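You operate a simulated robot arm through the tools that you are given. There is no shell and no other tool. Be economical: measure what you need, move in short steps, check, and stop when the job is done.

You run a simulated robot arm. Do the job below in one go: nothing can be reset, and whatever is moved stays where it is left.

Task
Wipe up the ink smear and brush grease over the steel plate.
Fine: the cream pad for the ink, back to its place after; the purple brush takes grease from the grease cup and ends standing in its holder. Set down upright: purple brush. A coat counts when it lies all over at full strength: go over it till it gets no stronger. What is to be rubbed or washed off counts as gone when no trace of it is left.

The check looks at the end state, three seconds after you hand in, the way a careful person would. Anything else that was tipped, shoved, dropped, spilled or broken makes it a failure.

Robot
A 7-joint arm with a three-finger gripper on a trunk, on a base that drives. Base frame: it is fixed to the floor where the robot stands at the start and does not move with it; the origin is under the middle of the robot, x ahead of it, y to its left, z up. Readings come in cm, degrees, newtons and seconds.
With the tool pointing down near the work surface it reaches from about 10 to 88 cm from the robot's upright axis, wherever it stands. Its first joint turns from -166.0 to 166.0 degrees. Places, roughly: air valve [60, -110, 90]; blue ink smear [50, -60, 80]; grease cup [50, -150, 75]; grease on the steel plate [50, -140, 80]; press start button [60, -130, 80]; purple brush [75, -150, 75]. Payload 2.94 kg.
The tool frame sits at the grasp point between the pads (the TCP): z along the fingers, y along the line on which they close. The tips reach 3 cm beyond it. Largest opening 13.2 cm; the body of the gripper starts 10.7 cm behind the TCP.
Orientation is that of the tool frame in the base frame, as a unit quaternion [x, y, z, w]. With the fingers straight down and closing along the base's y, the tool's x points along the base's -x, its y along +y and its z along -z.

Tools
- The arm moves only by the tool jog_arm. Its argument "moves" is one flat list of numbers, 6 for each row, row after row: the shift along the base's x, y, z in cm, then the turn, a rotation vector about the base's x, y, z in degrees. In form: [x, y, z, rx, ry, rz, x, y, z, rx, ry, rz, ...]. A call has 1 to 10 rows; each row shifts and turns the commanded pose from where the row before left it. "fingers" is the finger opening in cm, from 0 to 13.2, set as the call begins (left out, the last holds). Each row takes 0.2 s and may step no farther than 5 cm and 8.6 degrees from the row before; otherwise, or with a gripper value out of range, the whole call is refused. Where a pose cannot be reached the arm comes as near as it can. A force on the tool above 40 N (or 10 N above the force at the start of the call, whichever is more), or a blocked arm, ends the call early, and 0.2 s more pass. Each finger halts on what it meets, pressing with about 20 N; the grip force reading is that of the motor and also rises with nothing between the fingers. The clock runs only during rows and for 0.2 s after the last one: add rows that do not move to give the fingers time. It gives the time, the measured TCP pose, the force on the tool (base axes), the opening and the grip force at its end, in the units of the frame above (readings bear some noise), with the torque about the TCP (base axes, N m) and any sound that the robot's microphone picked up.
- Cameras (640 x 400 px; columns grow to the right, rows downward): "scene" is now at [2.43, 14.27, 176.11]; the picture's right is [-0.65, -0.76, 0.00], its down [-0.62, 0.53, -0.58] and it looks along [0.44, -0.38, -0.82] (base axes); focal length 285 px, centre (320, 200). "wrist" rides on the gripper at [7.2, 0.3, -14.4] in the tool frame; the picture's right is [-0.04, 1.00, 0.00], its down [-0.88, -0.04, -0.48] and it looks along [-0.48, -0.02, 0.88] (tool axes); focal length 256 px, centre (320, 200). There is no depth. A picture from a camera that has moved, and an enlarged one, comes with that camera's place and axes in the base frame and with its lens.
- snapshot(camera): a new picture of that camera. The clock stands still meanwhile.
- lift_body(by): slides the trunk up (or, below 0, down) by that many cm; the arm and the scene camera ride with it, the base frame stays. It gives what a move gives, with no picture.
- steer(legs): drives the robot by 1 to 6 legs, each [ahead, left, turn to the left] in cm, cm and degrees, along the robot's own axes; the way and the turn of a leg run together, so that a leg with both is an arc; at most 150 cm and 180 degrees a leg. The arm and the cameras ride along, it lands a little off, and it stops where it bumps. It gives what a move gives.
- aim_head(pan, tilt): turns the head with the scene camera to pan (to the left, within 143 degrees either way) and tilt (down, from -29 to 69), counted from straight ahead of the robot. It gives what a move gives.
- inspect(camera, box): a new picture of the part [left, top, right, bottom] of that camera's present view, enlarged. The clock stands still meanwhile.
- job_done(): hands the job in; it is judged then, once.

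Work in short steps. Places have to be worked out from the pictures, the camera data and where the tool is seen: move nearer, look again, correct. Check each grasp and each placing, and mend what went wrong. You have 120 turns and 82 pictures in all, those below and enlarged ones among them. Open the gripper and draw the arm clear of the work before you hand the job in, unless the task says otherwise.

The tools are called after "Emit:" by a JSON object that holds its "op" and its "data". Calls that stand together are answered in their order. jog_arm: Moves the arm, as the interface text tells. Its arguments: {"type":"object","properties":{"moves":{"type":"array"},"fingers":{"type":"number"}},"required":["moves"]} The other tools are called the same way: lift_body (by) slides the trunk up or down; steer (legs) drives the base; aim_head (pan, tilt) turns the head that bears the scene camera; snapshot (camera) takes a picture; inspect (camera, box) takes an enlarged picture of a part of a camera's view; job_done () hands the job in.

At the start:

```text
time: 0.0
tool_pos: [38.52, -31.41, 103.94]
ee_rot: [0.0, 1.0, 0.0, 0.0]
force: [-1.0, 0.4, 1.1]
torque: [-0.02, 0.02, 0.01]
finger_gap: 13.21
grip_force: 0.0
trunk travel left (down, up): [-27.5, 26.5]
robot x, y, heading: [-0.08, 0.37, -0.2]
head pan, tilt: [-40.6, 54.8]
```

scene: 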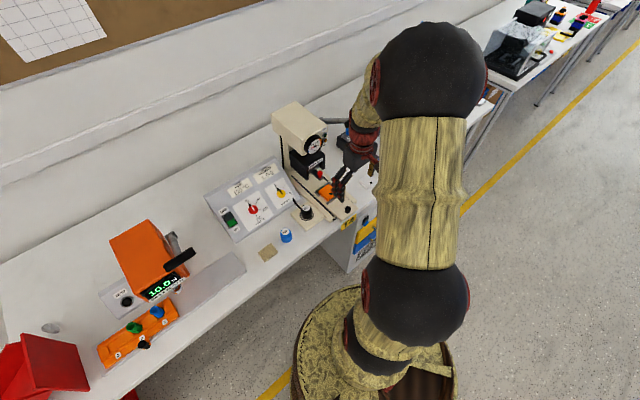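
wrist: 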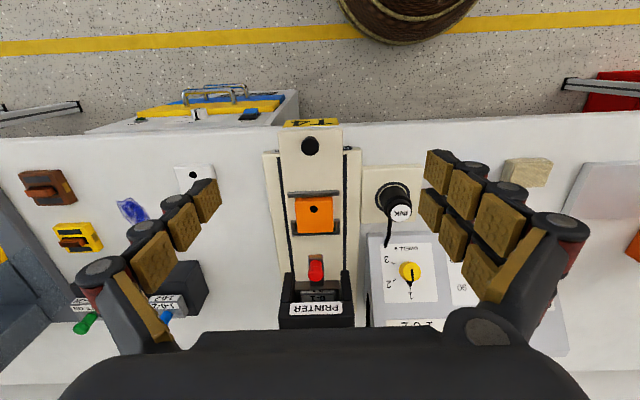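

The smear should lie near (53,-65) and a cream block near (48,-0.5). I'll zoom in on both and look toward the second bench.

Emit:
{"op": "inspect", "data": {"camera": "wrist", "box": [480, 130, 640, 230]}}

Emit:
{"op": "inspect", "data": {"camera": "wrist", "box": [0, 140, 240, 290]}}

Emit:
{"op": "aim_head", "data": {"pan": -75, "tilt": 35}}

Emit:
{"op": "snapshot", "data": {"camera": "scene"}}

```text
4.00 times, centred on (560, 180) of wrist
camera zoom: at [31.37, -31.08, 118.21], right [0.04, 1.0, 0.0], down [0.88, -0.04, 0.48], along [0.48, -0.02, -0.88], focal length 1024 px, centre (-640, 280)
```

zoom: 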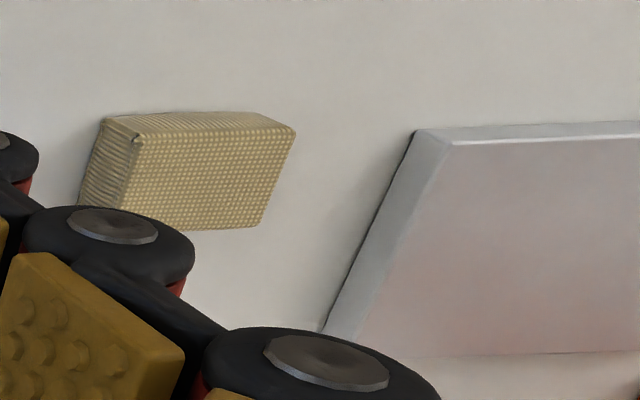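

```text
2.67 times, centred on (120, 215) of wrist
camera zoom: at [31.37, -31.08, 118.21], right [0.04, 1.0, 0.0], down [0.88, -0.04, 0.48], along [0.48, -0.02, -0.88], focal length 683 px, centre (853, 160)
```

zoom: 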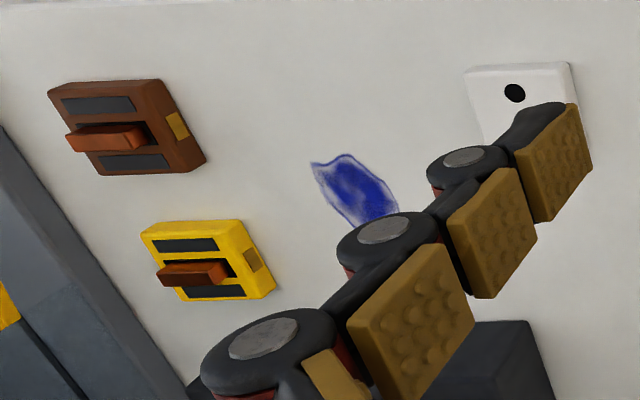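

```text
time: 1.0
tool_pos: [38.47, -31.43, 103.87]
ee_rot: [-0.001, 1.0, 0.0, 0.0]
force: [-0.1, 0.1, 0.5]
torque: [-0.02, 0.01, 0.0]
finger_gap: 13.2
grip_force: 0.1
trunk travel left (down, up): [-27.5, 26.5]
robot x, y, heading: [0.21, -0.13, -0.1]
head pan, tilt: [-75.0, 35.0]
```

```text
77 pictures are left
camera scene: at [-0.77, 10.47, 178.91], right [-0.97, -0.26, 0.0], down [-0.15, 0.55, -0.82], along [0.21, -0.79, -0.57], focal length 285 px, centre (320, 200)
```

scene: 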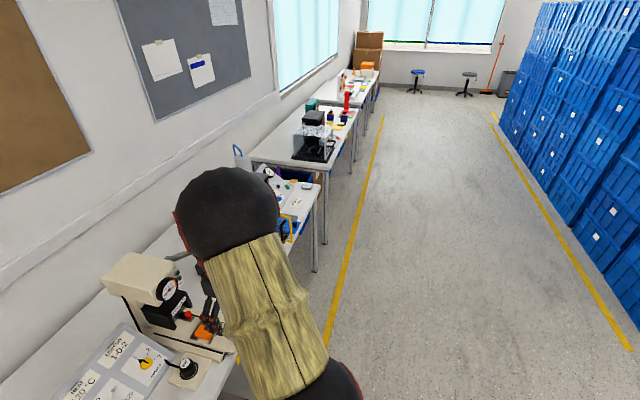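

The cream block is a woven pad. I move the arm over it for a good look.

Emit:
{"op": "jog_arm", "data": {"moves": [0, 5, 0, 0, 0, 0, 0, 5, 0, 0, 0, 0, 0, 5, 0, 0, 0, 0, 0, 5, 0, 0, 0, 0, 0, 5, 0, 0, 0, 0, 0, 3, 0, 0, 0, 0, 0, 0, 0, 0, 0, 0]}}

Emit:
{"op": "snapshot", "data": {"camera": "wrist"}}

Emit:
{"op": "aim_head", "data": {"pan": -20, "tilt": 58}}

Emit:
{"op": "snapshot", "data": {"camera": "scene"}}

```text
time: 2.6
tool_pos: [38.74, -3.34, 103.68]
ee_rot: [-0.001, 1.0, 0.001, -0.001]
force: [1.1, -0.4, -0.9]
torque: [-0.02, -0.02, -0.03]
finger_gap: 13.22
grip_force: 0.0
trunk travel left (down, up): [-27.5, 26.5]
robot x, y, heading: [0.13, -0.06, 0.1]
head pan, tilt: [-75.0, 35.0]
```

```text
76 pictures are left
camera wrist: at [31.49, -2.96, 118.01], right [0.04, 1.0, 0.0], down [0.88, -0.04, 0.48], along [0.48, -0.02, -0.88], focal length 256 px, centre (320, 200)
```

wrist: 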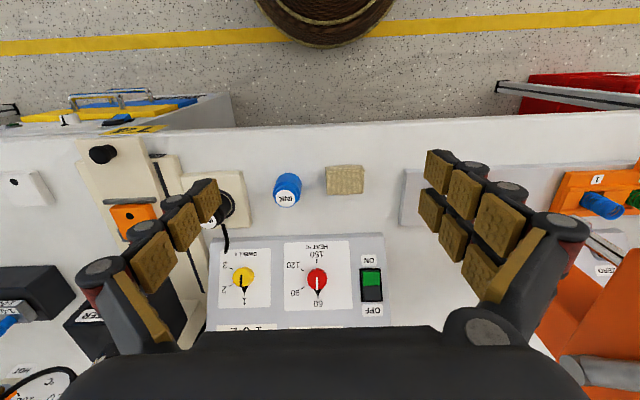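

```text
time: 3.8
tool_pos: [38.66, -3.39, 103.75]
ee_rot: [0.0, 1.0, 0.0, 0.0]
force: [0.0, 0.0, 0.1]
torque: [0.03, 0.03, 0.03]
finger_gap: 13.21
grip_force: 0.0
trunk travel left (down, up): [-27.5, 26.5]
robot x, y, heading: [0.16, -0.21, 0.1]
head pan, tilt: [-20.0, 58.0]
```

```text
75 pictures are left
camera scene: at [3.41, 16.63, 175.72], right [-0.34, -0.94, 0.0], down [-0.8, 0.29, -0.53], along [0.5, -0.18, -0.85], focal length 285 px, centre (320, 200)
```

scene: 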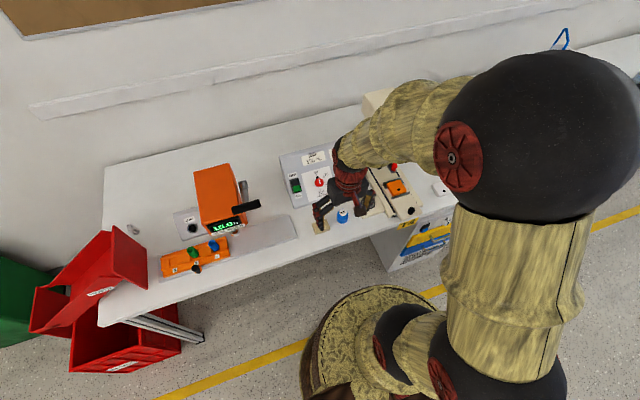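

The pad comes out near (48, 0.3) with its top at about 82, and an ink pot stands at y≈-8.5. I go over it and lower to look again.

Emit:
{"op": "jog_arm", "data": {"moves": [3.2, 1.2, -3, 0, 0, 0, 3, 1.2, -3, 0, 0, 0, 3, 1.2, -3, 0, 0, 0, 0, 0, 0, 0, 0, 0, 0, 0, 0, 0, 0, 0], "fingers": 8.5}}

Emit:
{"op": "snapshot", "data": {"camera": "wrist"}}

Emit:
{"op": "inspect", "data": {"camera": "scene", "box": [270, 160, 430, 260]}}

```text
time: 5.0
tool_pos: [47.65, 0.11, 95.01]
ee_rot: [0.0, 1.0, 0.0, 0.0]
force: [0.1, 0.0, -0.5]
torque: [0.06, -0.01, 0.01]
finger_gap: 8.5
grip_force: 0.0
trunk travel left (down, up): [-27.5, 26.5]
robot x, y, heading: [-0.0, 0.27, 0.1]
head pan, tilt: [-20.0, 58.0]
```

```text
74 pictures are left
camera wrist: at [40.51, 0.53, 109.35], right [0.04, 1.0, 0.0], down [0.88, -0.04, 0.48], along [0.48, -0.02, -0.88], focal length 256 px, centre (320, 200)
```

wrist: 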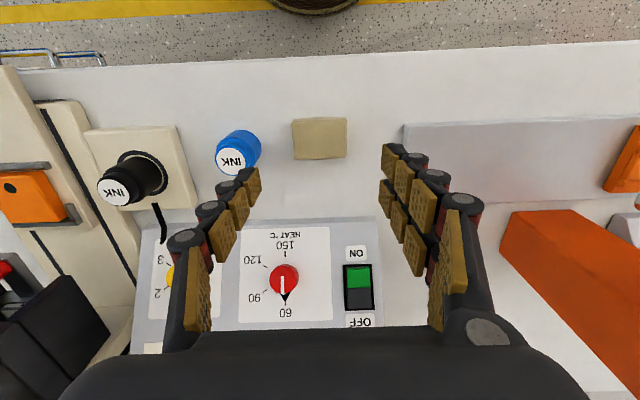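

```text
4.00 times, centred on (350, 210) of scene
camera zoom: at [3.37, 16.64, 175.72], right [-0.34, -0.94, 0.0], down [-0.8, 0.29, -0.53], along [0.5, -0.18, -0.85], focal length 1139 px, centre (200, 160)
```

zoom: 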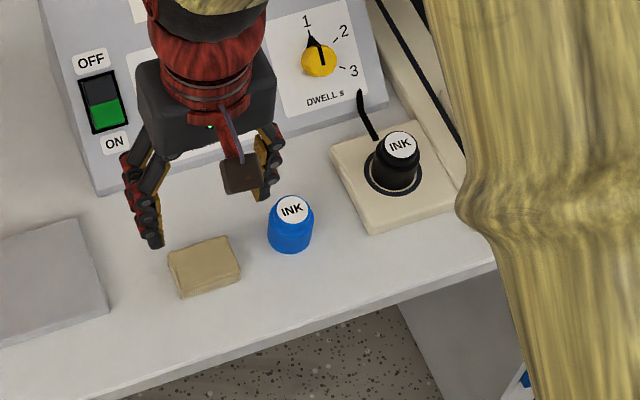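

Pad centre is about (48, 0.25), top 82, table about 80. I descend until the tips are ~0.8 cm over the table, moving gently.

Emit:
{"op": "jog_arm", "data": {"moves": [0.35, 0.15, -4, 0, 0, 0, 0, 0, -4, 0, 0, 0, 0, 0, -2, 0, 0, 0, 0, 0, -1, 0, 0, 0, 0, 0, 0, 0, 0, 0]}}

Emit:
{"op": "snapshot", "data": {"camera": "wrist"}}

Emit:
{"op": "inspect", "data": {"camera": "scene", "box": [290, 180, 386, 240]}}

```text
time: 6.2
tool_pos: [48.0, 0.13, 83.86]
ee_rot: [0.0, 1.0, 0.0, -0.001]
force: [-0.7, -0.6, 0.1]
torque: [0.0, 0.0, 0.0]
finger_gap: 8.5
grip_force: 0.1
trunk travel left (down, up): [-27.5, 26.5]
robot x, y, heading: [0.19, -0.64, 0.0]
head pan, tilt: [-20.0, 58.0]
```

```text
72 pictures are left
camera wrist: at [40.89, 0.58, 98.2], right [0.04, 1.0, 0.0], down [0.88, -0.04, 0.48], along [0.48, -0.02, -0.88], focal length 256 px, centre (320, 200)
```

wrist: 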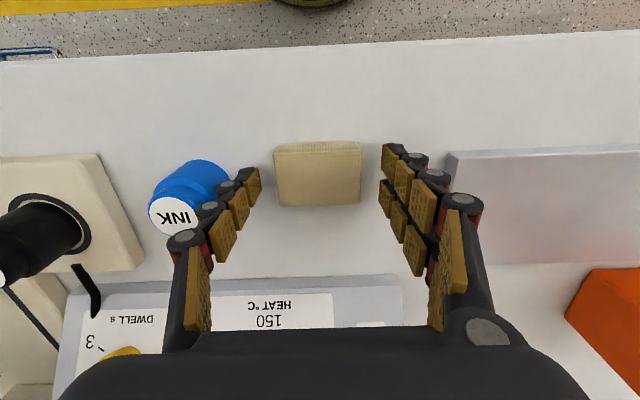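

```text
6.67 times, centred on (338, 210) of scene
camera zoom: at [3.43, 16.65, 175.72], right [-0.34, -0.94, 0.0], down [-0.8, 0.29, -0.53], along [0.5, -0.18, -0.85], focal length 1899 px, centre (200, 133)
```

zoom: 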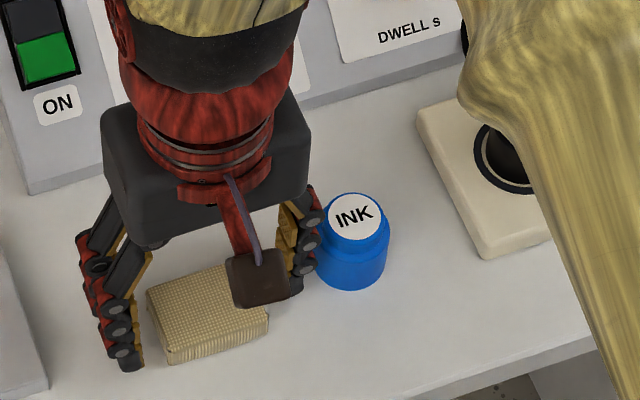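

The pad is centred between the fingers. I close on it.

Emit:
{"op": "jog_arm", "data": {"moves": [0, 0, 0, 0, 0, 0, 0, 0, 0, 0, 0, 0, 0, 0, 0, 0, 0, 0, 0, 0, 0, 0, 0, 0], "fingers": 5}}

Emit:
{"op": "jog_arm", "data": {"moves": [0, 0, 1, 0, 0, 0, 0, 0, 2, 0, 0, 0, 0, 0, 3, 0, 0, 0, 0, 0, 0, 0, 0, 0]}}

Emit:
{"op": "snapshot", "data": {"camera": "wrist"}}

Emit:
{"op": "inspect", "data": {"camera": "scene", "box": [290, 170, 386, 230]}}

```text
time: 7.2
tool_pos: [48.03, 0.13, 83.87]
ee_rot: [0.0, 1.0, 0.001, -0.001]
force: [0.9, 0.6, 0.7]
torque: [-0.04, -0.02, 0.02]
finger_gap: 5.89
grip_force: 20.3
trunk travel left (down, up): [-27.5, 26.5]
robot x, y, heading: [-0.18, -0.1, 0.3]
head pan, tilt: [-20.0, 58.0]
```

```text
time: 8.2
tool_pos: [47.84, 0.25, 89.82]
ee_rot: [-0.001, 1.0, 0.0, 0.0]
force: [0.6, 0.1, -0.6]
torque: [0.0, -0.02, -0.03]
finger_gap: 5.89
grip_force: 19.9
trunk travel left (down, up): [-27.5, 26.5]
robot x, y, heading: [0.28, -0.03, 0.1]
head pan, tilt: [-20.0, 58.0]
```

```text
70 pictures are left
camera wrist: at [40.71, 0.59, 104.19], right [0.04, 1.0, 0.0], down [0.88, -0.04, 0.48], along [0.47, -0.02, -0.88], focal length 256 px, centre (320, 200)
```

wrist: 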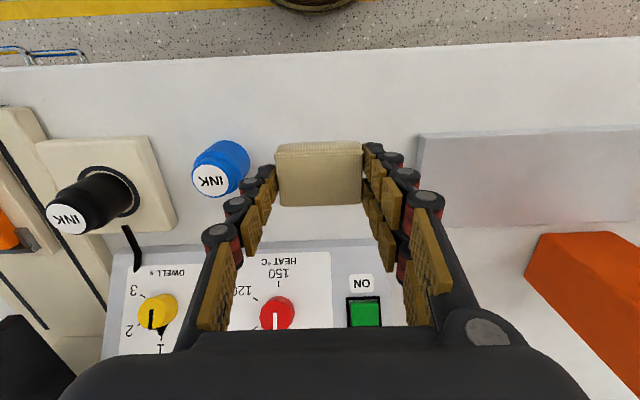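

```text
6.67 times, centred on (338, 200) of scene
camera zoom: at [3.4, 16.64, 175.72], right [-0.34, -0.94, 0.0], down [-0.8, 0.29, -0.53], along [0.5, -0.18, -0.85], focal length 1899 px, centre (200, 200)
```

zoom: 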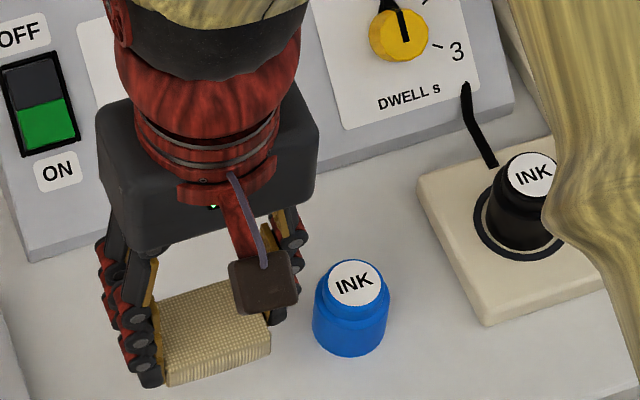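

The pad is held. I raise and draw back, then drive 45 cm to the right.

Emit:
{"op": "jog_arm", "data": {"moves": [-1, 0, 4, 0, 0, 0, -2, 0, 4, 0, 0, 0, -4, 0, 4, 0, 0, 0, -4, 0, 3, 0, 0, 0, 0, 0, 0, 0, 0, 0]}}

Emit:
{"op": "steer", "data": {"legs": [[0, -50, 0]]}}

Emit:
{"op": "snapshot", "data": {"camera": "wrist"}}

Emit:
{"op": "snapshot", "data": {"camera": "scene"}}

```text
refused: row 3 steps farther than a row can; nothing moved
```

```text
time: 10.5
tool_pos: [47.07, -34.3, 90.03]
ee_rot: [-0.016, 1.0, -0.001, -0.004]
force: [0.8, 0.6, 0.1]
torque: [-0.01, -0.03, -0.04]
finger_gap: 5.9
grip_force: 19.7
trunk travel left (down, up): [-27.5, 26.5]
robot x, y, heading: [0.41, -36.33, 0.6]
head pan, tilt: [-20.0, 58.0]
stopped in leg 1: the robot was blocked; the commanded pose is now the measured one
```

```text
68 pictures are left
camera wrist: at [40.1, -34.09, 104.22], right [0.01, 1.0, 0.0], down [0.88, -0.01, 0.47], along [0.47, -0.01, -0.88], focal length 256 px, centre (320, 200)
```

wrist: 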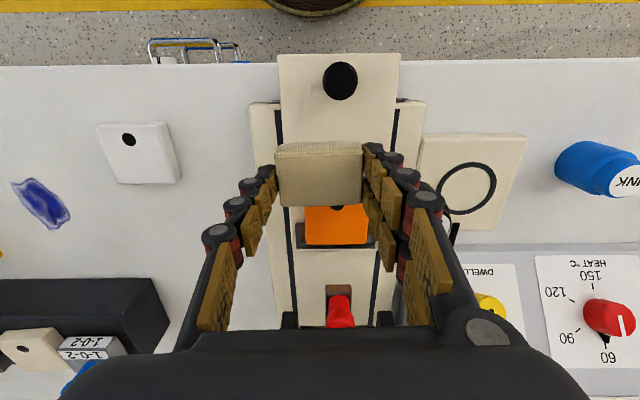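

```text
67 pictures are left
camera scene: at [2.73, -18.87, 175.69], right [-0.33, -0.94, 0.0], down [-0.8, 0.28, -0.53], along [0.5, -0.18, -0.85], focal length 285 px, centre (320, 200)
```

scene: 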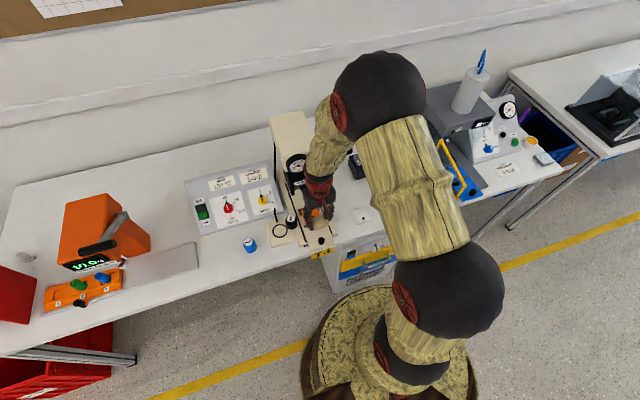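

The refused row didn't stop the drive, so the tool went through low and has bumped the black ink pot off its ring. I look closely to see where it is now.

Emit:
{"op": "inspect", "data": {"camera": "scene", "box": [240, 170, 400, 270]}}

Emit:
{"op": "inspect", "data": {"camera": "wrist", "box": [300, 120, 540, 270]}}

```text
4.00 times, centred on (320, 220) of scene
camera zoom: at [2.73, -18.87, 175.69], right [-0.33, -0.94, 0.0], down [-0.8, 0.28, -0.53], along [0.5, -0.18, -0.85], focal length 1139 px, centre (320, 120)
```

zoom: 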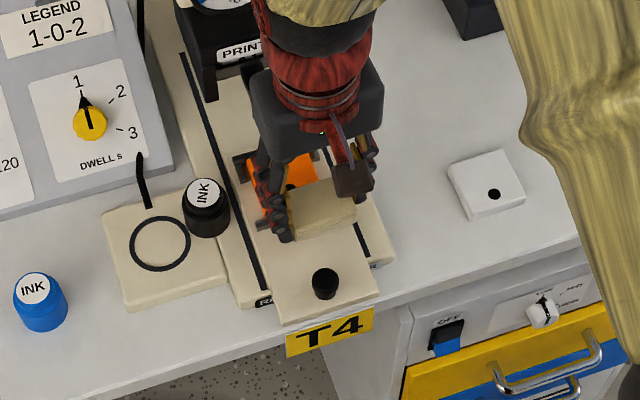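

```text
2.67 times, centred on (420, 195) of wrist
camera zoom: at [40.1, -34.09, 104.22], right [0.01, 1.0, 0.0], down [0.88, -0.01, 0.47], along [0.47, -0.01, -0.88], focal length 683 px, centre (53, 213)
```

zoom: 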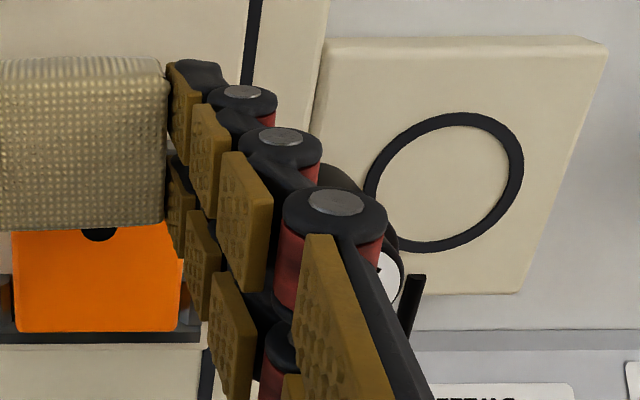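

The pot still stands, pushed to the edge of its plate. I lift straight up and back, away from the press, before looking again.

Emit:
{"op": "jog_arm", "data": {"moves": [-1, 0, 1, 0, 0, 0, -2, 0, 3, 0, 0, 0, -2, 0, 4, 0, 0, 0, -2, 0, 4, 0, 0, 0, -2, 0, 3, 0, 0, 0, 0, 0, 0, 0, 0, 0]}}

Emit:
{"op": "snapshot", "data": {"camera": "wrist"}}

Emit:
{"op": "inspect", "data": {"camera": "scene", "box": [240, 170, 400, 270]}}

```text
time: 11.9
tool_pos: [38.59, -34.91, 104.67]
ee_rot: [-0.013, 1.0, 0.001, -0.004]
force: [0.5, 0.1, -0.2]
torque: [0.0, 0.0, -0.02]
finger_gap: 5.9
grip_force: 20.4
trunk travel left (down, up): [-27.5, 26.5]
robot x, y, heading: [0.46, -35.94, 0.7]
head pan, tilt: [-20.0, 58.0]
```

```text
64 pictures are left
camera wrist: at [31.53, -34.69, 119.05], right [0.02, 1.0, 0.0], down [0.88, -0.01, 0.47], along [0.47, -0.01, -0.88], focal length 256 px, centre (320, 200)
```

wrist: 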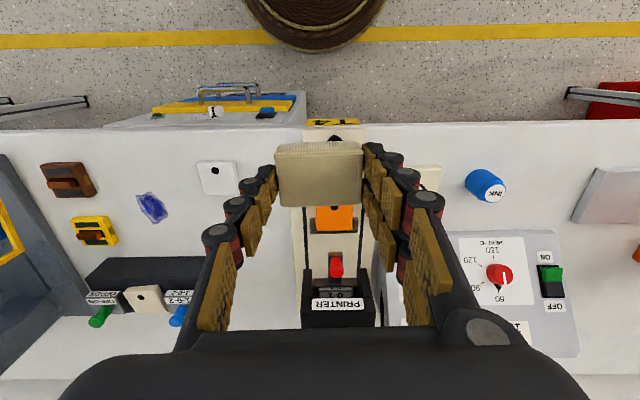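

```text
4.00 times, centred on (320, 220) of scene
camera zoom: at [3.58, -19.54, 175.72], right [-0.33, -0.94, 0.0], down [-0.8, 0.28, -0.53], along [0.5, -0.18, -0.85], focal length 1139 px, centre (320, 120)
```

zoom: 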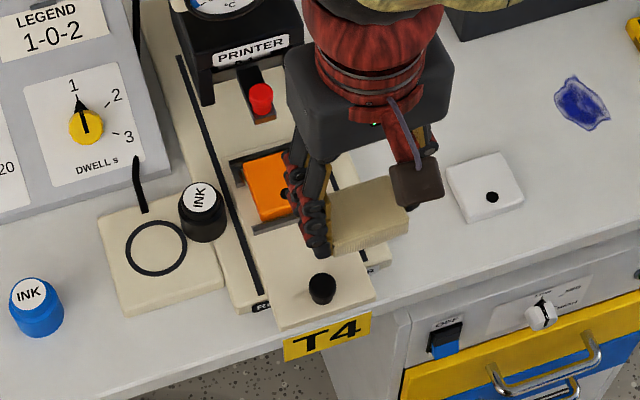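

The smear triangulates to (53.3,-64.8) on table z≈80. I'll wipe it first, then return the pad and restore the pot; moving over the smear now.

Emit:
{"op": "jog_arm", "data": {"moves": [0, -5, 0, 0, 0, 0, 0, -5, 0, 0, 0, 0, 0, -5, 0, 0, 0, 0, 2, -4.5, 0, 0, 0, 0, 2, -4, 0, 0, 0, 0, 3, -3.5, -2, 0, 0, 0, 3, -2, -3, 0, 0, 0, 1, 0, -4, 0, 0, 0, 0, 0, 0, 0, 0, 0]}}

Emit:
{"op": "snapshot", "data": {"camera": "wrist"}}

```text
refused: row 6 steps farther than a row can; nothing moved
```

```text
62 pictures are left
camera wrist: at [31.53, -34.69, 119.05], right [0.02, 1.0, 0.0], down [0.88, -0.01, 0.47], along [0.47, -0.01, -0.88], focal length 256 px, centre (320, 200)
```

wrist: 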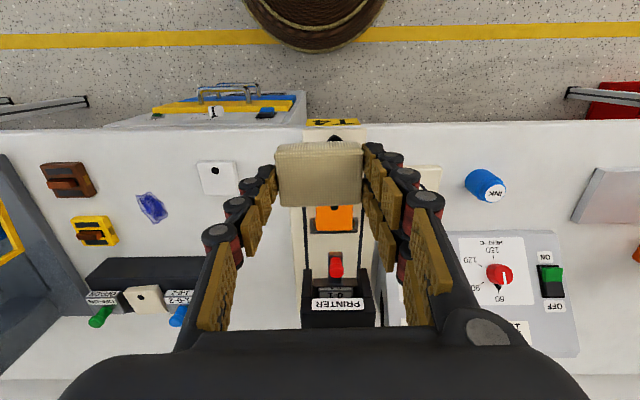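

A row was too long; I repeat with shorter ones.

Emit:
{"op": "jog_arm", "data": {"moves": [0, -4.8, 0, 0, 0, 0, 0, -4.8, 0, 0, 0, 0, 0, -4.8, 0, 0, 0, 0, 2, -4, 0, 0, 0, 0, 2, -4, 0, 0, 0, 0, 3, -3.5, -1, 0, 0, 0, 3, -2.5, -2, 0, 0, 0, 1, -1, -4, 0, 0, 0, 0, 0, -4, 0, 0, 0, 0, 0, 0, 0, 0, 0]}}

```text
time: 14.1
tool_pos: [49.56, -64.35, 93.29]
ee_rot: [-0.013, 1.0, 0.0, -0.004]
force: [0.7, -0.1, 0.6]
torque: [0.0, 0.01, -0.05]
finger_gap: 5.87
grip_force: 19.7
trunk travel left (down, up): [-27.5, 26.5]
robot x, y, heading: [0.44, -36.16, 0.6]
head pan, tilt: [-20.0, 58.0]
```

I look at the smear's surroundings from here.

Emit:
{"op": "snapshot", "data": {"camera": "wrist"}}

Emit:
{"op": "aim_head", "data": {"pan": -45, "tilt": 55}}

Emit:
{"op": "snapshot", "data": {"camera": "scene"}}

```text
61 pictures are left
camera wrist: at [42.48, -64.2, 107.71], right [0.02, 1.0, 0.0], down [0.88, -0.01, 0.47], along [0.47, -0.01, -0.88], focal length 256 px, centre (320, 200)
```

wrist: 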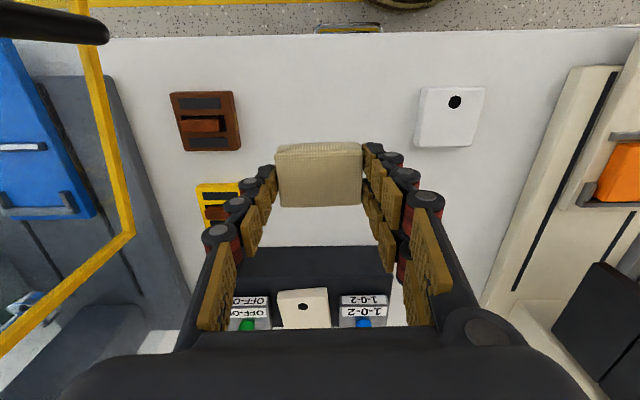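

```text
time: 15.0
tool_pos: [49.55, -64.4, 93.42]
ee_rot: [-0.013, 1.0, 0.0, -0.004]
force: [-0.6, 0.0, -0.5]
torque: [-0.01, 0.02, 0.01]
finger_gap: 5.92
grip_force: 20.6
trunk travel left (down, up): [-27.5, 26.5]
robot x, y, heading: [0.47, -36.26, 0.5]
head pan, tilt: [-45.0, 55.0]
```

```text
60 pictures are left
camera scene: at [2.26, -22.32, 176.09], right [-0.7, -0.72, 0.0], down [-0.59, 0.57, -0.57], along [0.41, -0.4, -0.82], focal length 285 px, centre (320, 200)
```

scene: 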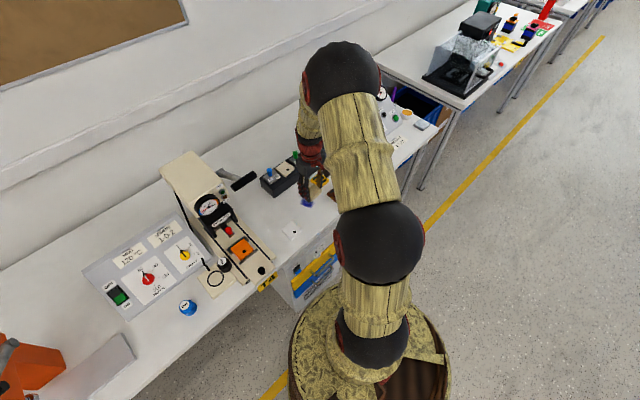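

A yellow block sits just right of the smear, so I turn the gripper 90° to keep the fingers clear of it.

Emit:
{"op": "jog_arm", "data": {"moves": [0, 0, 0, 0, 0, -8.4, 0, 0, 0, 0, 0, -8.4, 0, 0, 0, 0, 0, -8.4, 0, 0, 0, 0, 0, -8.4, 0, 0, 0, 0, 0, -8.4, 0, 0, 0, 0, 0, -8.4, 0, 0, 0, 0, 0, -8.4, 0, 0, 0, 0, 0, -8.4, 0, 0, 0, 0, 0, -8.4, 0, 0, 0, 0, 0, -8.4]}}

Emit:
{"op": "jog_arm", "data": {"moves": [0, 0, 0, 0, 0, -7.5, 0, 0, 0, 0, 0, 0]}}

Emit:
{"op": "snapshot", "data": {"camera": "wrist"}}

```text
time: 17.2
tool_pos: [49.61, -64.34, 93.72]
ee_rot: [0.661, 0.751, 0.003, -0.003]
force: [-0.1, -0.3, -0.9]
torque: [-0.02, -0.04, -0.02]
finger_gap: 5.9
grip_force: 20.5
trunk travel left (down, up): [-27.5, 26.5]
robot x, y, heading: [0.11, -35.94, 0.3]
head pan, tilt: [-45.0, 55.0]
```

```text
time: 17.8
tool_pos: [49.68, -64.36, 93.58]
ee_rot: [0.707, 0.707, 0.003, -0.003]
force: [-0.3, 0.5, 0.0]
torque: [-0.03, 0.02, -0.04]
finger_gap: 5.9
grip_force: 20.2
trunk travel left (down, up): [-27.5, 26.5]
robot x, y, heading: [-0.0, -36.12, 0.2]
head pan, tilt: [-45.0, 55.0]
```

```text
59 pictures are left
camera wrist: at [50.09, -57.2, 108.02], right [1.0, -0.04, 0.0], down [-0.04, -0.88, 0.47], along [-0.02, -0.47, -0.88], focal length 256 px, centre (320, 200)
```

wrist: 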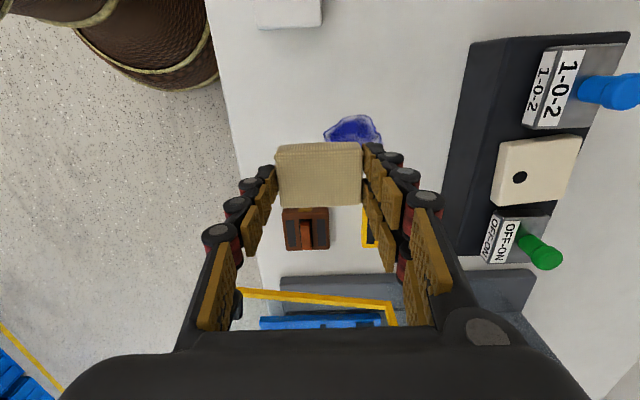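

Smear spans about x 50–56.6, y −67.5 to −62. I descend at its left side to near contact.

Emit:
{"op": "jog_arm", "data": {"moves": [1.3, 1.5, -4, 0, 0, 0, 1.1, 1.4, -4, 0, 0, 0, 0, 0, -1.2, 0, 0, 0, 0, 0, -0.5, 0, 0, 0, 0, 0, -0.2, 0, 0, 0, 0, 0, 0, 0, 0, 0]}}

```text
time: 19.2
tool_pos: [52.0, -61.32, 83.82]
ee_rot: [0.707, 0.707, 0.003, -0.002]
force: [0.6, 0.1, 9.6]
torque: [-0.21, 0.01, -0.02]
finger_gap: 5.92
grip_force: 19.8
trunk travel left (down, up): [-27.5, 26.5]
robot x, y, heading: [0.49, -36.02, 0.4]
head pan, tilt: [-45.0, 55.0]
```

Contact at about 10 N. I stroke back and forth across the smear.

Emit:
{"op": "jog_arm", "data": {"moves": [0, -3.1, 0, 0, 0, 0, 0, -3.1, 0, 0, 0, 0, 1.5, 0, 0, 0, 0, 0, 0, 3.1, 0, 0, 0, 0, 0, 3.1, 0, 0, 0, 0, 1.5, 0, 0, 0, 0, 0, 0, -3.1, 0, 0, 0, 0, 0, -3.1, 0, 0, 0, 0, 0, 3.1, 0, 0, 0, 0, 0, 3.1, 0, 0, 0, 0]}}

Emit:
{"op": "jog_arm", "data": {"moves": [-1.5, 0, 0, 0, 0, 0, 0, -3.1, 0, 0, 0, 0, 0, -3.1, 0, 0, 0, 0, -1.5, 0, 0, 0, 0, 0, 0, 3.1, 0, 0, 0, 0, 0, 3.1, 0, 0, 0, 0, -0.5, 2, 3, 0, 0, 0, 0, 0, 3, 0, 0, 0, 0, 0, 0, 0, 0, 0]}}

Emit:
{"op": "snapshot", "data": {"camera": "wrist"}}

Emit:
{"op": "inspect", "data": {"camera": "scene", "box": [250, 160, 350, 222]}}

```text
time: 21.4
tool_pos: [55.03, -61.53, 83.72]
ee_rot: [0.707, 0.707, 0.003, -0.002]
force: [0.5, -7.2, 20.0]
torque: [-0.23, -0.07, 0.0]
finger_gap: 5.9
grip_force: 19.7
trunk travel left (down, up): [-27.5, 26.5]
robot x, y, heading: [0.8, -35.87, 0.7]
head pan, tilt: [-45.0, 55.0]
```

```text
time: 23.4
tool_pos: [51.72, -59.19, 89.61]
ee_rot: [0.707, 0.707, 0.002, -0.004]
force: [0.3, -0.6, -0.9]
torque: [-0.01, 0.0, -0.02]
finger_gap: 5.9
grip_force: 19.6
trunk travel left (down, up): [-27.5, 26.5]
robot x, y, heading: [0.59, -36.01, 0.7]
head pan, tilt: [-45.0, 55.0]
```

```text
58 pictures are left
camera wrist: at [52.04, -52.07, 103.98], right [1.0, -0.04, 0.0], down [-0.04, -0.88, 0.47], along [-0.02, -0.47, -0.88], focal length 256 px, centre (320, 200)
```

wrist: 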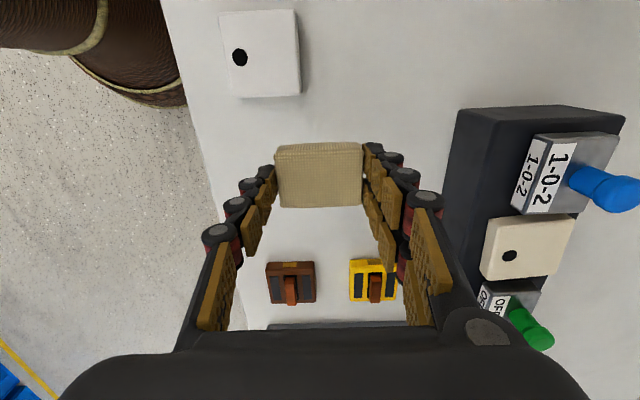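

```text
6.40 times, centred on (300, 191) of scene
camera zoom: at [2.28, -22.34, 176.09], right [-0.7, -0.72, 0.0], down [-0.59, 0.57, -0.57], along [0.41, -0.4, -0.82], focal length 1823 px, centre (448, 258)
```

zoom: 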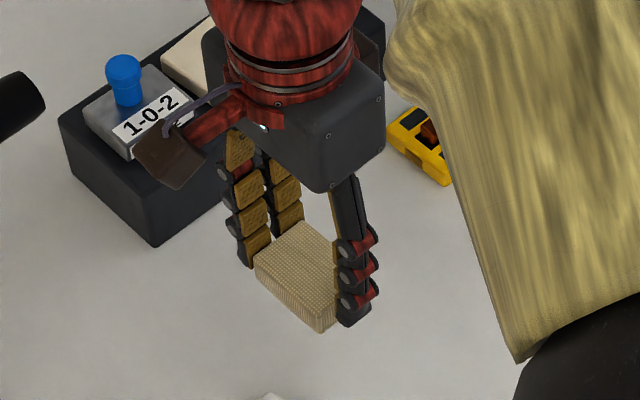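

No blue is visible so far; I raise and turn the gripper back to see the whole area.

Emit:
{"op": "jog_arm", "data": {"moves": [-2, 1, 4, 0, 0, 8.4, -2, 1, 4, 0, 0, 8.4, -2, 1, 4, 0, 0, 8.4, -2, 1, 2.5, 0, 0, 8.4, -2, 1, 0, 0, 0, 8.4, -2, 1, 0, 0, 0, 8.4, -1, 1, 0, 0, 0, 8.4, 0, 1, 0, 0, 0, 8.4, 0, 1, 0, 0, 0, 8.4, 0, 1, 0, 0, 0, 8.4]}}

Emit:
{"op": "jog_arm", "data": {"moves": [0, 2, 0, 0, 0, 6, 0, 3, 0, 0, 0, 0, 0, 0, 0, 0, 0, 0]}}

Emit:
{"op": "snapshot", "data": {"camera": "wrist"}}

Emit:
{"op": "inspect", "data": {"camera": "scene", "box": [180, 140, 370, 260]}}

```text
time: 25.6
tool_pos: [38.42, -49.29, 104.26]
ee_rot: [0.052, 0.999, 0.001, -0.004]
force: [0.3, -0.5, 0.5]
torque: [-0.01, 0.01, -0.02]
finger_gap: 5.88
grip_force: 19.8
trunk travel left (down, up): [-27.5, 26.5]
robot x, y, heading: [0.44, -36.12, 0.5]
head pan, tilt: [-45.0, 55.0]
```

```text
time: 26.4
tool_pos: [38.6, -44.42, 104.07]
ee_rot: [0.0, 1.0, -0.001, -0.004]
force: [-0.9, 0.4, -0.9]
torque: [0.03, 0.0, 0.03]
finger_gap: 5.9
grip_force: 20.0
trunk travel left (down, up): [-27.5, 26.5]
robot x, y, heading: [0.06, -36.3, 0.7]
head pan, tilt: [-45.0, 55.0]
```

```text
56 pictures are left
camera wrist: at [31.63, -44.02, 118.54], right [0.04, 1.0, 0.0], down [0.88, -0.04, 0.47], along [0.47, -0.02, -0.88], focal length 256 px, centre (320, 200)
```

wrist: 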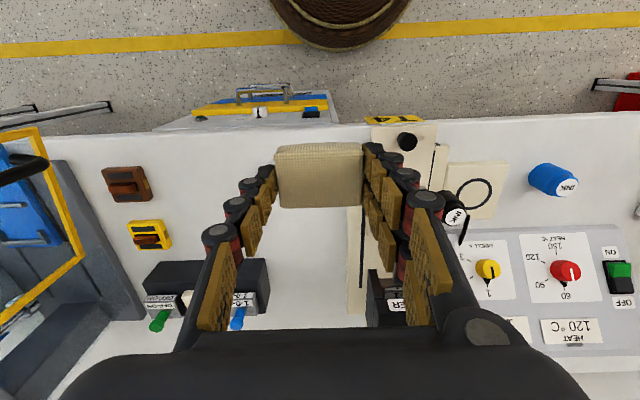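

```text
3.33 times, centred on (275, 200) of scene
camera zoom: at [2.25, -22.31, 176.09], right [-0.7, -0.71, 0.0], down [-0.59, 0.57, -0.57], along [0.41, -0.4, -0.82], focal length 949 px, centre (470, 200)
```

zoom: 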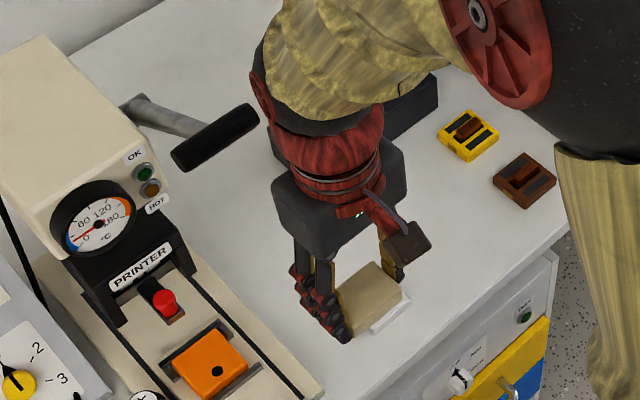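

I zoom on the wiped area for traces.

Emit:
{"op": "inspect", "data": {"camera": "wrist", "box": [130, 160, 258, 240]}}

```text
5.00 times, centred on (194, 200) of wrist
camera zoom: at [31.63, -44.02, 118.54], right [0.04, 1.0, 0.0], down [0.88, -0.04, 0.47], along [0.47, -0.02, -0.88], focal length 1280 px, centre (950, 200)
```

zoom: 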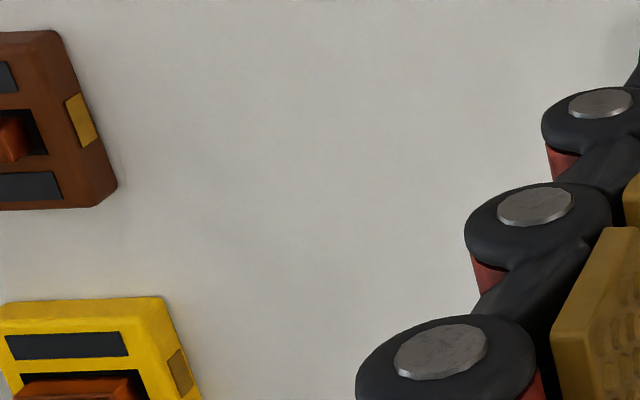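

The area is clean. Now I carry the pad back at safe height to its place at (48.0, 0.13).

Emit:
{"op": "jog_arm", "data": {"moves": [0, 4.9, 0, 0, 0, 0, 0, 4.9, 0, 0, 0, 0, 0, 4.9, 0, 0, 0, 0, 0, 4.9, 0, 0, 0, 0, 0, 4.9, 0, 0, 0, 0, 0, 4.9, 0, 0, 0, 0, 0, 4.9, 0, 0, 0, 0, 0, 4.9, 0, 0, 0, 0, 0, 4.9, 0, 0, 0, 0, 0, 0, 0, 0, 0, 0]}}

Emit:
{"op": "aim_head", "data": {"pan": 5, "tilt": 55}}

```text
time: 28.6
tool_pos: [38.54, -0.2, 104.7]
ee_rot: [0.001, 1.0, 0.0, -0.004]
force: [0.6, 0.8, -0.9]
torque: [-0.03, 0.01, 0.0]
finger_gap: 5.89
grip_force: 20.0
trunk travel left (down, up): [-27.5, 26.5]
robot x, y, heading: [0.43, -35.99, 0.3]
head pan, tilt: [-45.0, 55.0]
```

```text
time: 29.8
tool_pos: [38.55, -0.31, 104.55]
ee_rot: [0.0, 1.0, 0.0, -0.004]
force: [-0.9, 0.7, 0.2]
torque: [0.0, 0.0, 0.0]
finger_gap: 5.89
grip_force: 20.3
trunk travel left (down, up): [-27.5, 26.5]
robot x, y, heading: [0.79, -36.3, 0.8]
head pan, tilt: [5.0, 55.0]
```

Now over and down to just above the table.

Emit:
{"op": "jog_arm", "data": {"moves": [4, 0.4, -2.5, 0, 0, 0, 4, 0, -2.5, 0, 0, 0, 1.45, 0, -4.5, 0, 0, 0, 0, 0, -4.5, 0, 0, 0, 0, 0, -4, 0, 0, 0, 0, 0, -2, 0, 0, 0, 0, 0, -0.5, 0, 0, 0, 0, 0, 0, 0, 0, 0]}}

Emit:
{"op": "snapshot", "data": {"camera": "wrist"}}

```text
time: 31.6
tool_pos: [47.96, 0.21, 83.78]
ee_rot: [0.0, 1.0, 0.0, -0.004]
force: [0.6, 0.0, 3.7]
torque: [-0.09, 0.04, -0.02]
finger_gap: 5.89
grip_force: 20.0
trunk travel left (down, up): [-27.5, 26.5]
robot x, y, heading: [0.43, -36.34, 0.4]
head pan, tilt: [5.0, 55.0]
```

```text
53 pictures are left
camera wrist: at [40.95, 0.57, 98.07], right [0.04, 1.0, 0.0], down [0.88, -0.04, 0.47], along [0.47, -0.02, -0.88], focal length 256 px, centre (320, 200)
```

wrist: 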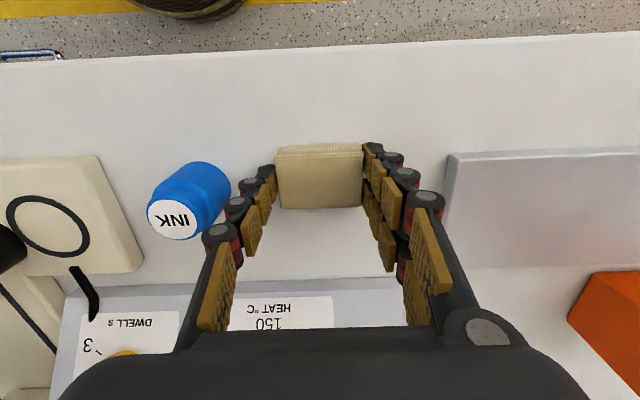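

Contact at 3.7 N and the view matches the original. I release, lift, and look at the black pot.

Emit:
{"op": "jog_arm", "data": {"moves": [0, 0, 0, 0, 0, 0, 0, 0, 0, 0, 0, 0, 0, 0, 0, 0, 0, 0, 0, 0, 2, 0, 0, 0, 0, 0, 4, 0, 0, 0, 0, 0, 4, 0, 0, 0, -1, 0, 4.5, 0, 0, 0, -2.5, 0, 4, 0, 0, 0, 0, 0, 0, 0, 0, 0], "fingers": 8}}

Emit:
{"op": "jog_arm", "data": {"moves": [-3, -3.5, 0, 0, 0, 0, 0, -4.8, 0, 0, 0, 0, 0, -4.8, 0, 0, 0, 0, 0, -4, 0, 0, 0, 0, 0, 0, 0, 0, 0, 0]}}

Emit:
{"op": "snapshot", "data": {"camera": "wrist"}}

Emit:
{"op": "snapshot", "data": {"camera": "scene"}}

```text
time: 33.6
tool_pos: [44.54, -0.16, 102.52]
ee_rot: [0.0, 1.0, -0.001, -0.004]
force: [0.8, 0.0, 0.6]
torque: [0.02, -0.04, 0.02]
finger_gap: 8.01
grip_force: 0.1
trunk travel left (down, up): [-27.5, 26.5]
robot x, y, heading: [0.27, -36.45, 0.6]
head pan, tilt: [5.0, 55.0]
```

```text
time: 34.8
tool_pos: [41.45, -16.94, 101.99]
ee_rot: [0.0, 1.0, 0.0, -0.005]
force: [0.0, -0.7, -0.3]
torque: [-0.02, 0.01, 0.0]
finger_gap: 7.99
grip_force: 0.1
trunk travel left (down, up): [-27.5, 26.5]
robot x, y, heading: [0.34, -36.4, 0.6]
head pan, tilt: [5.0, 55.0]
```

```text
52 pictures are left
camera wrist: at [34.44, -16.57, 116.47], right [0.04, 1.0, 0.0], down [0.88, -0.04, 0.47], along [0.47, -0.02, -0.88], focal length 256 px, centre (320, 200)
```

wrist: 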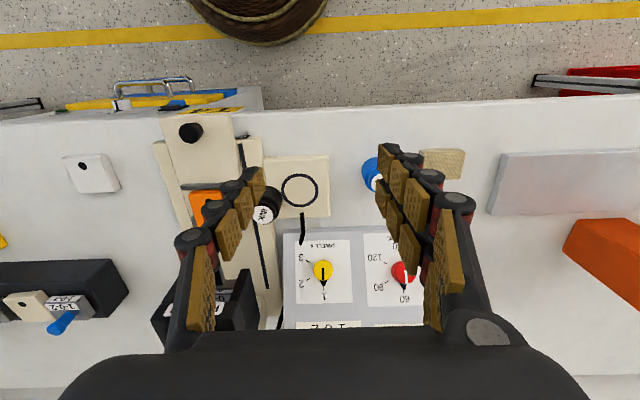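

```text
51 pictures are left
camera scene: at [4.29, -16.55, 176.09], right [0.1, -1.0, 0.0], down [-0.82, -0.08, -0.57], along [0.57, 0.06, -0.82], focal length 285 px, centre (320, 200)
```

scene: 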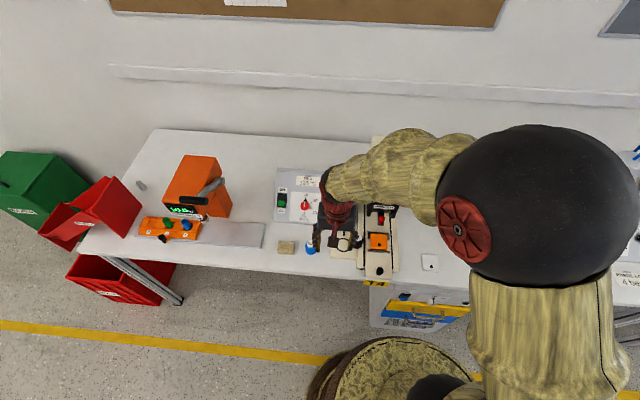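

The ring centre is about (51.2,-20.3), and the pot now stands near (52,-25). I look closer from above.

Emit:
{"op": "jog_arm", "data": {"moves": [-1, -2, -2, 0, 0, 0, 1, -2, -2, 0, 0, 0, 0, 0, 0, 0, 0, 0], "fingers": 13.2}}

Emit:
{"op": "inspect", "data": {"camera": "wrist", "box": [200, 120, 440, 270]}}

Emit:
{"op": "inspect", "data": {"camera": "scene", "box": [270, 180, 430, 280]}}

```text
time: 35.6
tool_pos: [41.49, -21.0, 98.32]
ee_rot: [0.001, 1.0, 0.0, -0.005]
force: [-0.7, 0.0, 0.3]
torque: [-0.02, 0.03, -0.01]
finger_gap: 13.12
grip_force: 0.0
trunk travel left (down, up): [-27.5, 26.5]
robot x, y, heading: [0.23, -36.14, 0.5]
head pan, tilt: [5.0, 55.0]
```

```text
2.67 times, centred on (320, 195) of wrist
camera zoom: at [34.53, -20.62, 112.61], right [0.04, 1.0, 0.0], down [0.88, -0.04, 0.47], along [0.47, -0.02, -0.88], focal length 683 px, centre (320, 213)
```

zoom: 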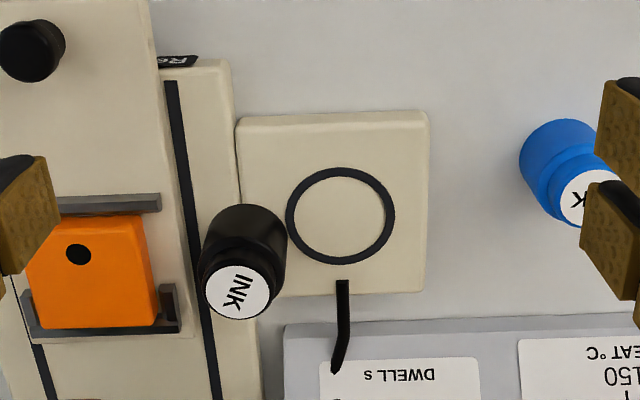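

```text
4.00 times, centred on (350, 230) of scene
camera zoom: at [4.29, -16.54, 176.09], right [0.1, -1.0, 0.0], down [-0.82, -0.08, -0.57], along [0.57, 0.06, -0.82], focal length 1139 px, centre (200, 80)
```

zoom: 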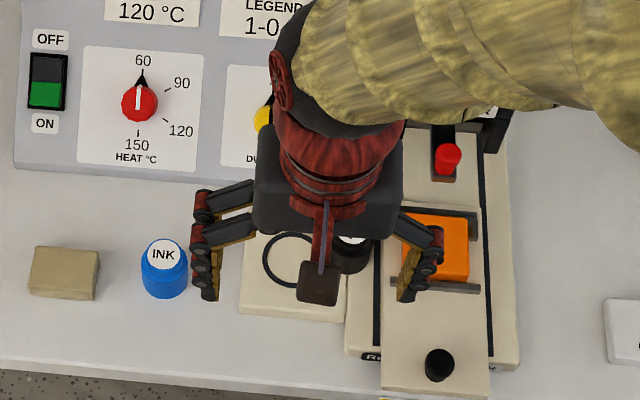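

The pot stands upright straddling the plate edge near (52.4,-25.2). I turn the gripper −45° so both fingers clear the clamp, then approach above the pot.

Emit:
{"op": "jog_arm", "data": {"moves": [0, 0, 0.5, 0, 0, -8.5, 0, 0, 0, 0, 0, -8.5, 0, 0, 0, 0, 0, -8.5, 1, -1, 0, 0, 0, -8.5, 1, -1, 0, 0, 0, -8.5, 1, -1, 0, 0, 0, -2.5, 0, 0, 0, 0, 0, 0], "fingers": 6.4}}

Emit:
{"op": "snapshot", "data": {"camera": "wrist"}}

Emit:
{"op": "inspect", "data": {"camera": "scene", "box": [270, 130, 430, 280]}}

```text
time: 37.2
tool_pos: [44.68, -24.12, 98.69]
ee_rot: [0.383, 0.924, 0.002, -0.004]
force: [-0.4, -0.3, -0.1]
torque: [0.03, -0.01, -0.03]
finger_gap: 6.39
grip_force: 0.1
trunk travel left (down, up): [-27.5, 26.5]
robot x, y, heading: [-0.06, -36.55, 0.6]
head pan, tilt: [5.0, 55.0]
```

```text
48 pictures are left
camera wrist: at [39.91, -18.75, 113.14], right [0.74, 0.68, 0.0], down [0.6, -0.65, 0.47], along [0.32, -0.35, -0.88], focal length 256 px, centre (320, 200)
```

wrist: 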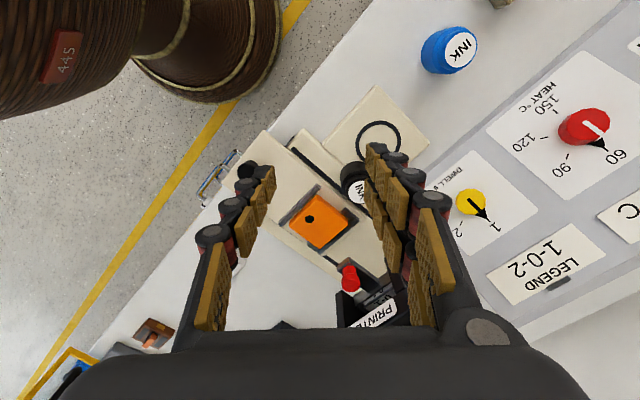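

```text
2.67 times, centred on (350, 205) of scene
camera zoom: at [4.27, -16.56, 176.09], right [0.1, -1.0, 0.0], down [-0.82, -0.08, -0.57], along [0.57, 0.06, -0.82], focal length 760 px, centre (240, 187)
```

zoom: 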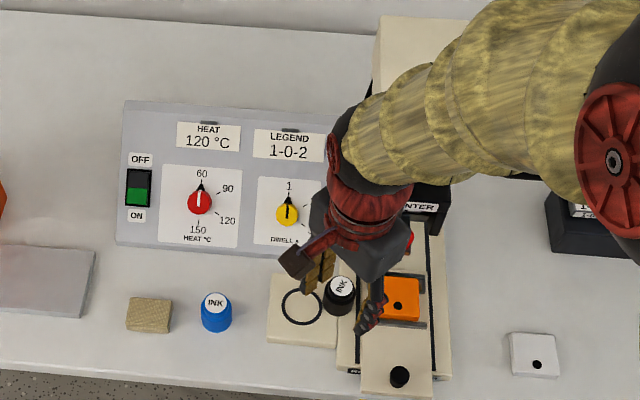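

The forearm crosses toward the press from the right. I lift, then drive left so the arm comes in from the front.

Emit:
{"op": "jog_arm", "data": {"moves": [-2, 0, 3, 0, 0, 0, -2, 0, 3, 0, 0, 0, 0, 0, 0, 0, 0, 0]}}

```text
time: 38.0
tool_pos: [40.73, -24.06, 104.77]
ee_rot: [0.383, 0.924, 0.002, -0.005]
force: [0.3, -0.5, 0.2]
torque: [0.0, -0.04, 0.02]
finger_gap: 6.42
grip_force: 0.1
trunk travel left (down, up): [-27.5, 26.5]
robot x, y, heading: [0.36, -36.08, 0.7]
head pan, tilt: [5.0, 55.0]
```

Clear; drive left 26 cm.

Emit:
{"op": "steer", "data": {"legs": [[0, 26, -0.5]]}}

Emit:
{"op": "aim_head", "data": {"pan": -30, "tilt": 55}}

```text
time: 39.9
tool_pos: [40.75, 2.01, 104.81]
ee_rot: [0.39, 0.921, 0.001, -0.004]
force: [1.4, -1.2, 0.6]
torque: [0.0, -0.01, 0.0]
finger_gap: 6.39
grip_force: 0.0
trunk travel left (down, up): [-27.5, 26.5]
robot x, y, heading: [0.27, -9.56, -0.3]
head pan, tilt: [5.0, 55.0]
```

```text
time: 40.9
tool_pos: [40.77, 2.03, 104.83]
ee_rot: [0.391, 0.921, 0.002, -0.004]
force: [-0.4, 0.0, -0.8]
torque: [-0.02, 0.02, -0.01]
finger_gap: 6.4
grip_force: 0.0
trunk travel left (down, up): [-27.5, 26.5]
robot x, y, heading: [0.31, -9.63, -0.2]
head pan, tilt: [-30.0, 55.0]
```

I bring the tool back toward the pot, staying high, and look.

Emit:
{"op": "jog_arm", "data": {"moves": [0, -4.9, 0, 0, 0, 0, 0, -4.9, 0, 0, 0, 0, 0, -4.9, 0, 0, 0, 0, 1, -4.8, 0, 0, 0, 0, 2, -4.5, 0, 0, 0, 0, 3, -2, -2.5, 0, 0, 0, 2, -1, -4, 0, 0, 0, 0, 0, 0, 0, 0, 0]}}

Emit:
{"op": "snapshot", "data": {"camera": "wrist"}}

Emit:
{"op": "inspect", "data": {"camera": "scene", "box": [220, 120, 420, 245]}}

```text
time: 42.7
tool_pos: [48.92, -24.86, 97.86]
ee_rot: [0.389, 0.921, 0.002, -0.004]
force: [-0.2, -0.1, -0.3]
torque: [0.0, 0.02, 0.02]
finger_gap: 6.41
grip_force: 0.0
trunk travel left (down, up): [-27.5, 26.5]
robot x, y, heading: [0.46, -9.51, -0.2]
head pan, tilt: [-30.0, 55.0]
```

```text
46 pictures are left
camera wrist: at [44.34, -19.35, 112.32], right [0.75, 0.66, 0.0], down [0.59, -0.66, 0.47], along [0.31, -0.35, -0.88], focal length 256 px, centre (320, 200)
```

wrist: 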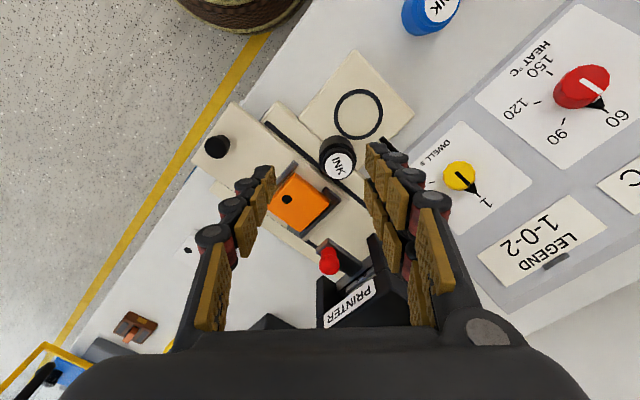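

```text
3.20 times, centred on (320, 182) of scene
camera zoom: at [3.53, 5.77, 176.09], right [-0.5, -0.86, 0.0], down [-0.71, 0.41, -0.57], along [0.5, -0.29, -0.82], focal length 911 px, centre (320, 256)
```

zoom: 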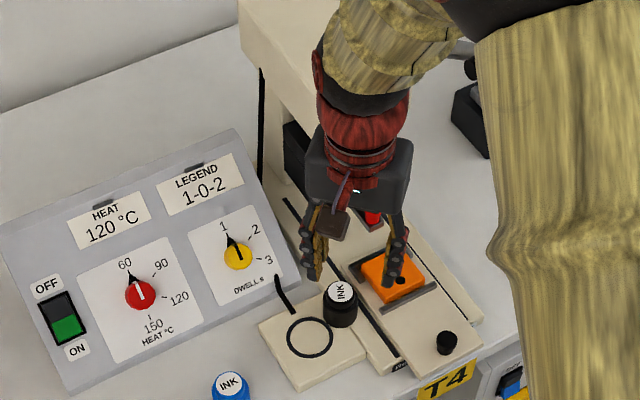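

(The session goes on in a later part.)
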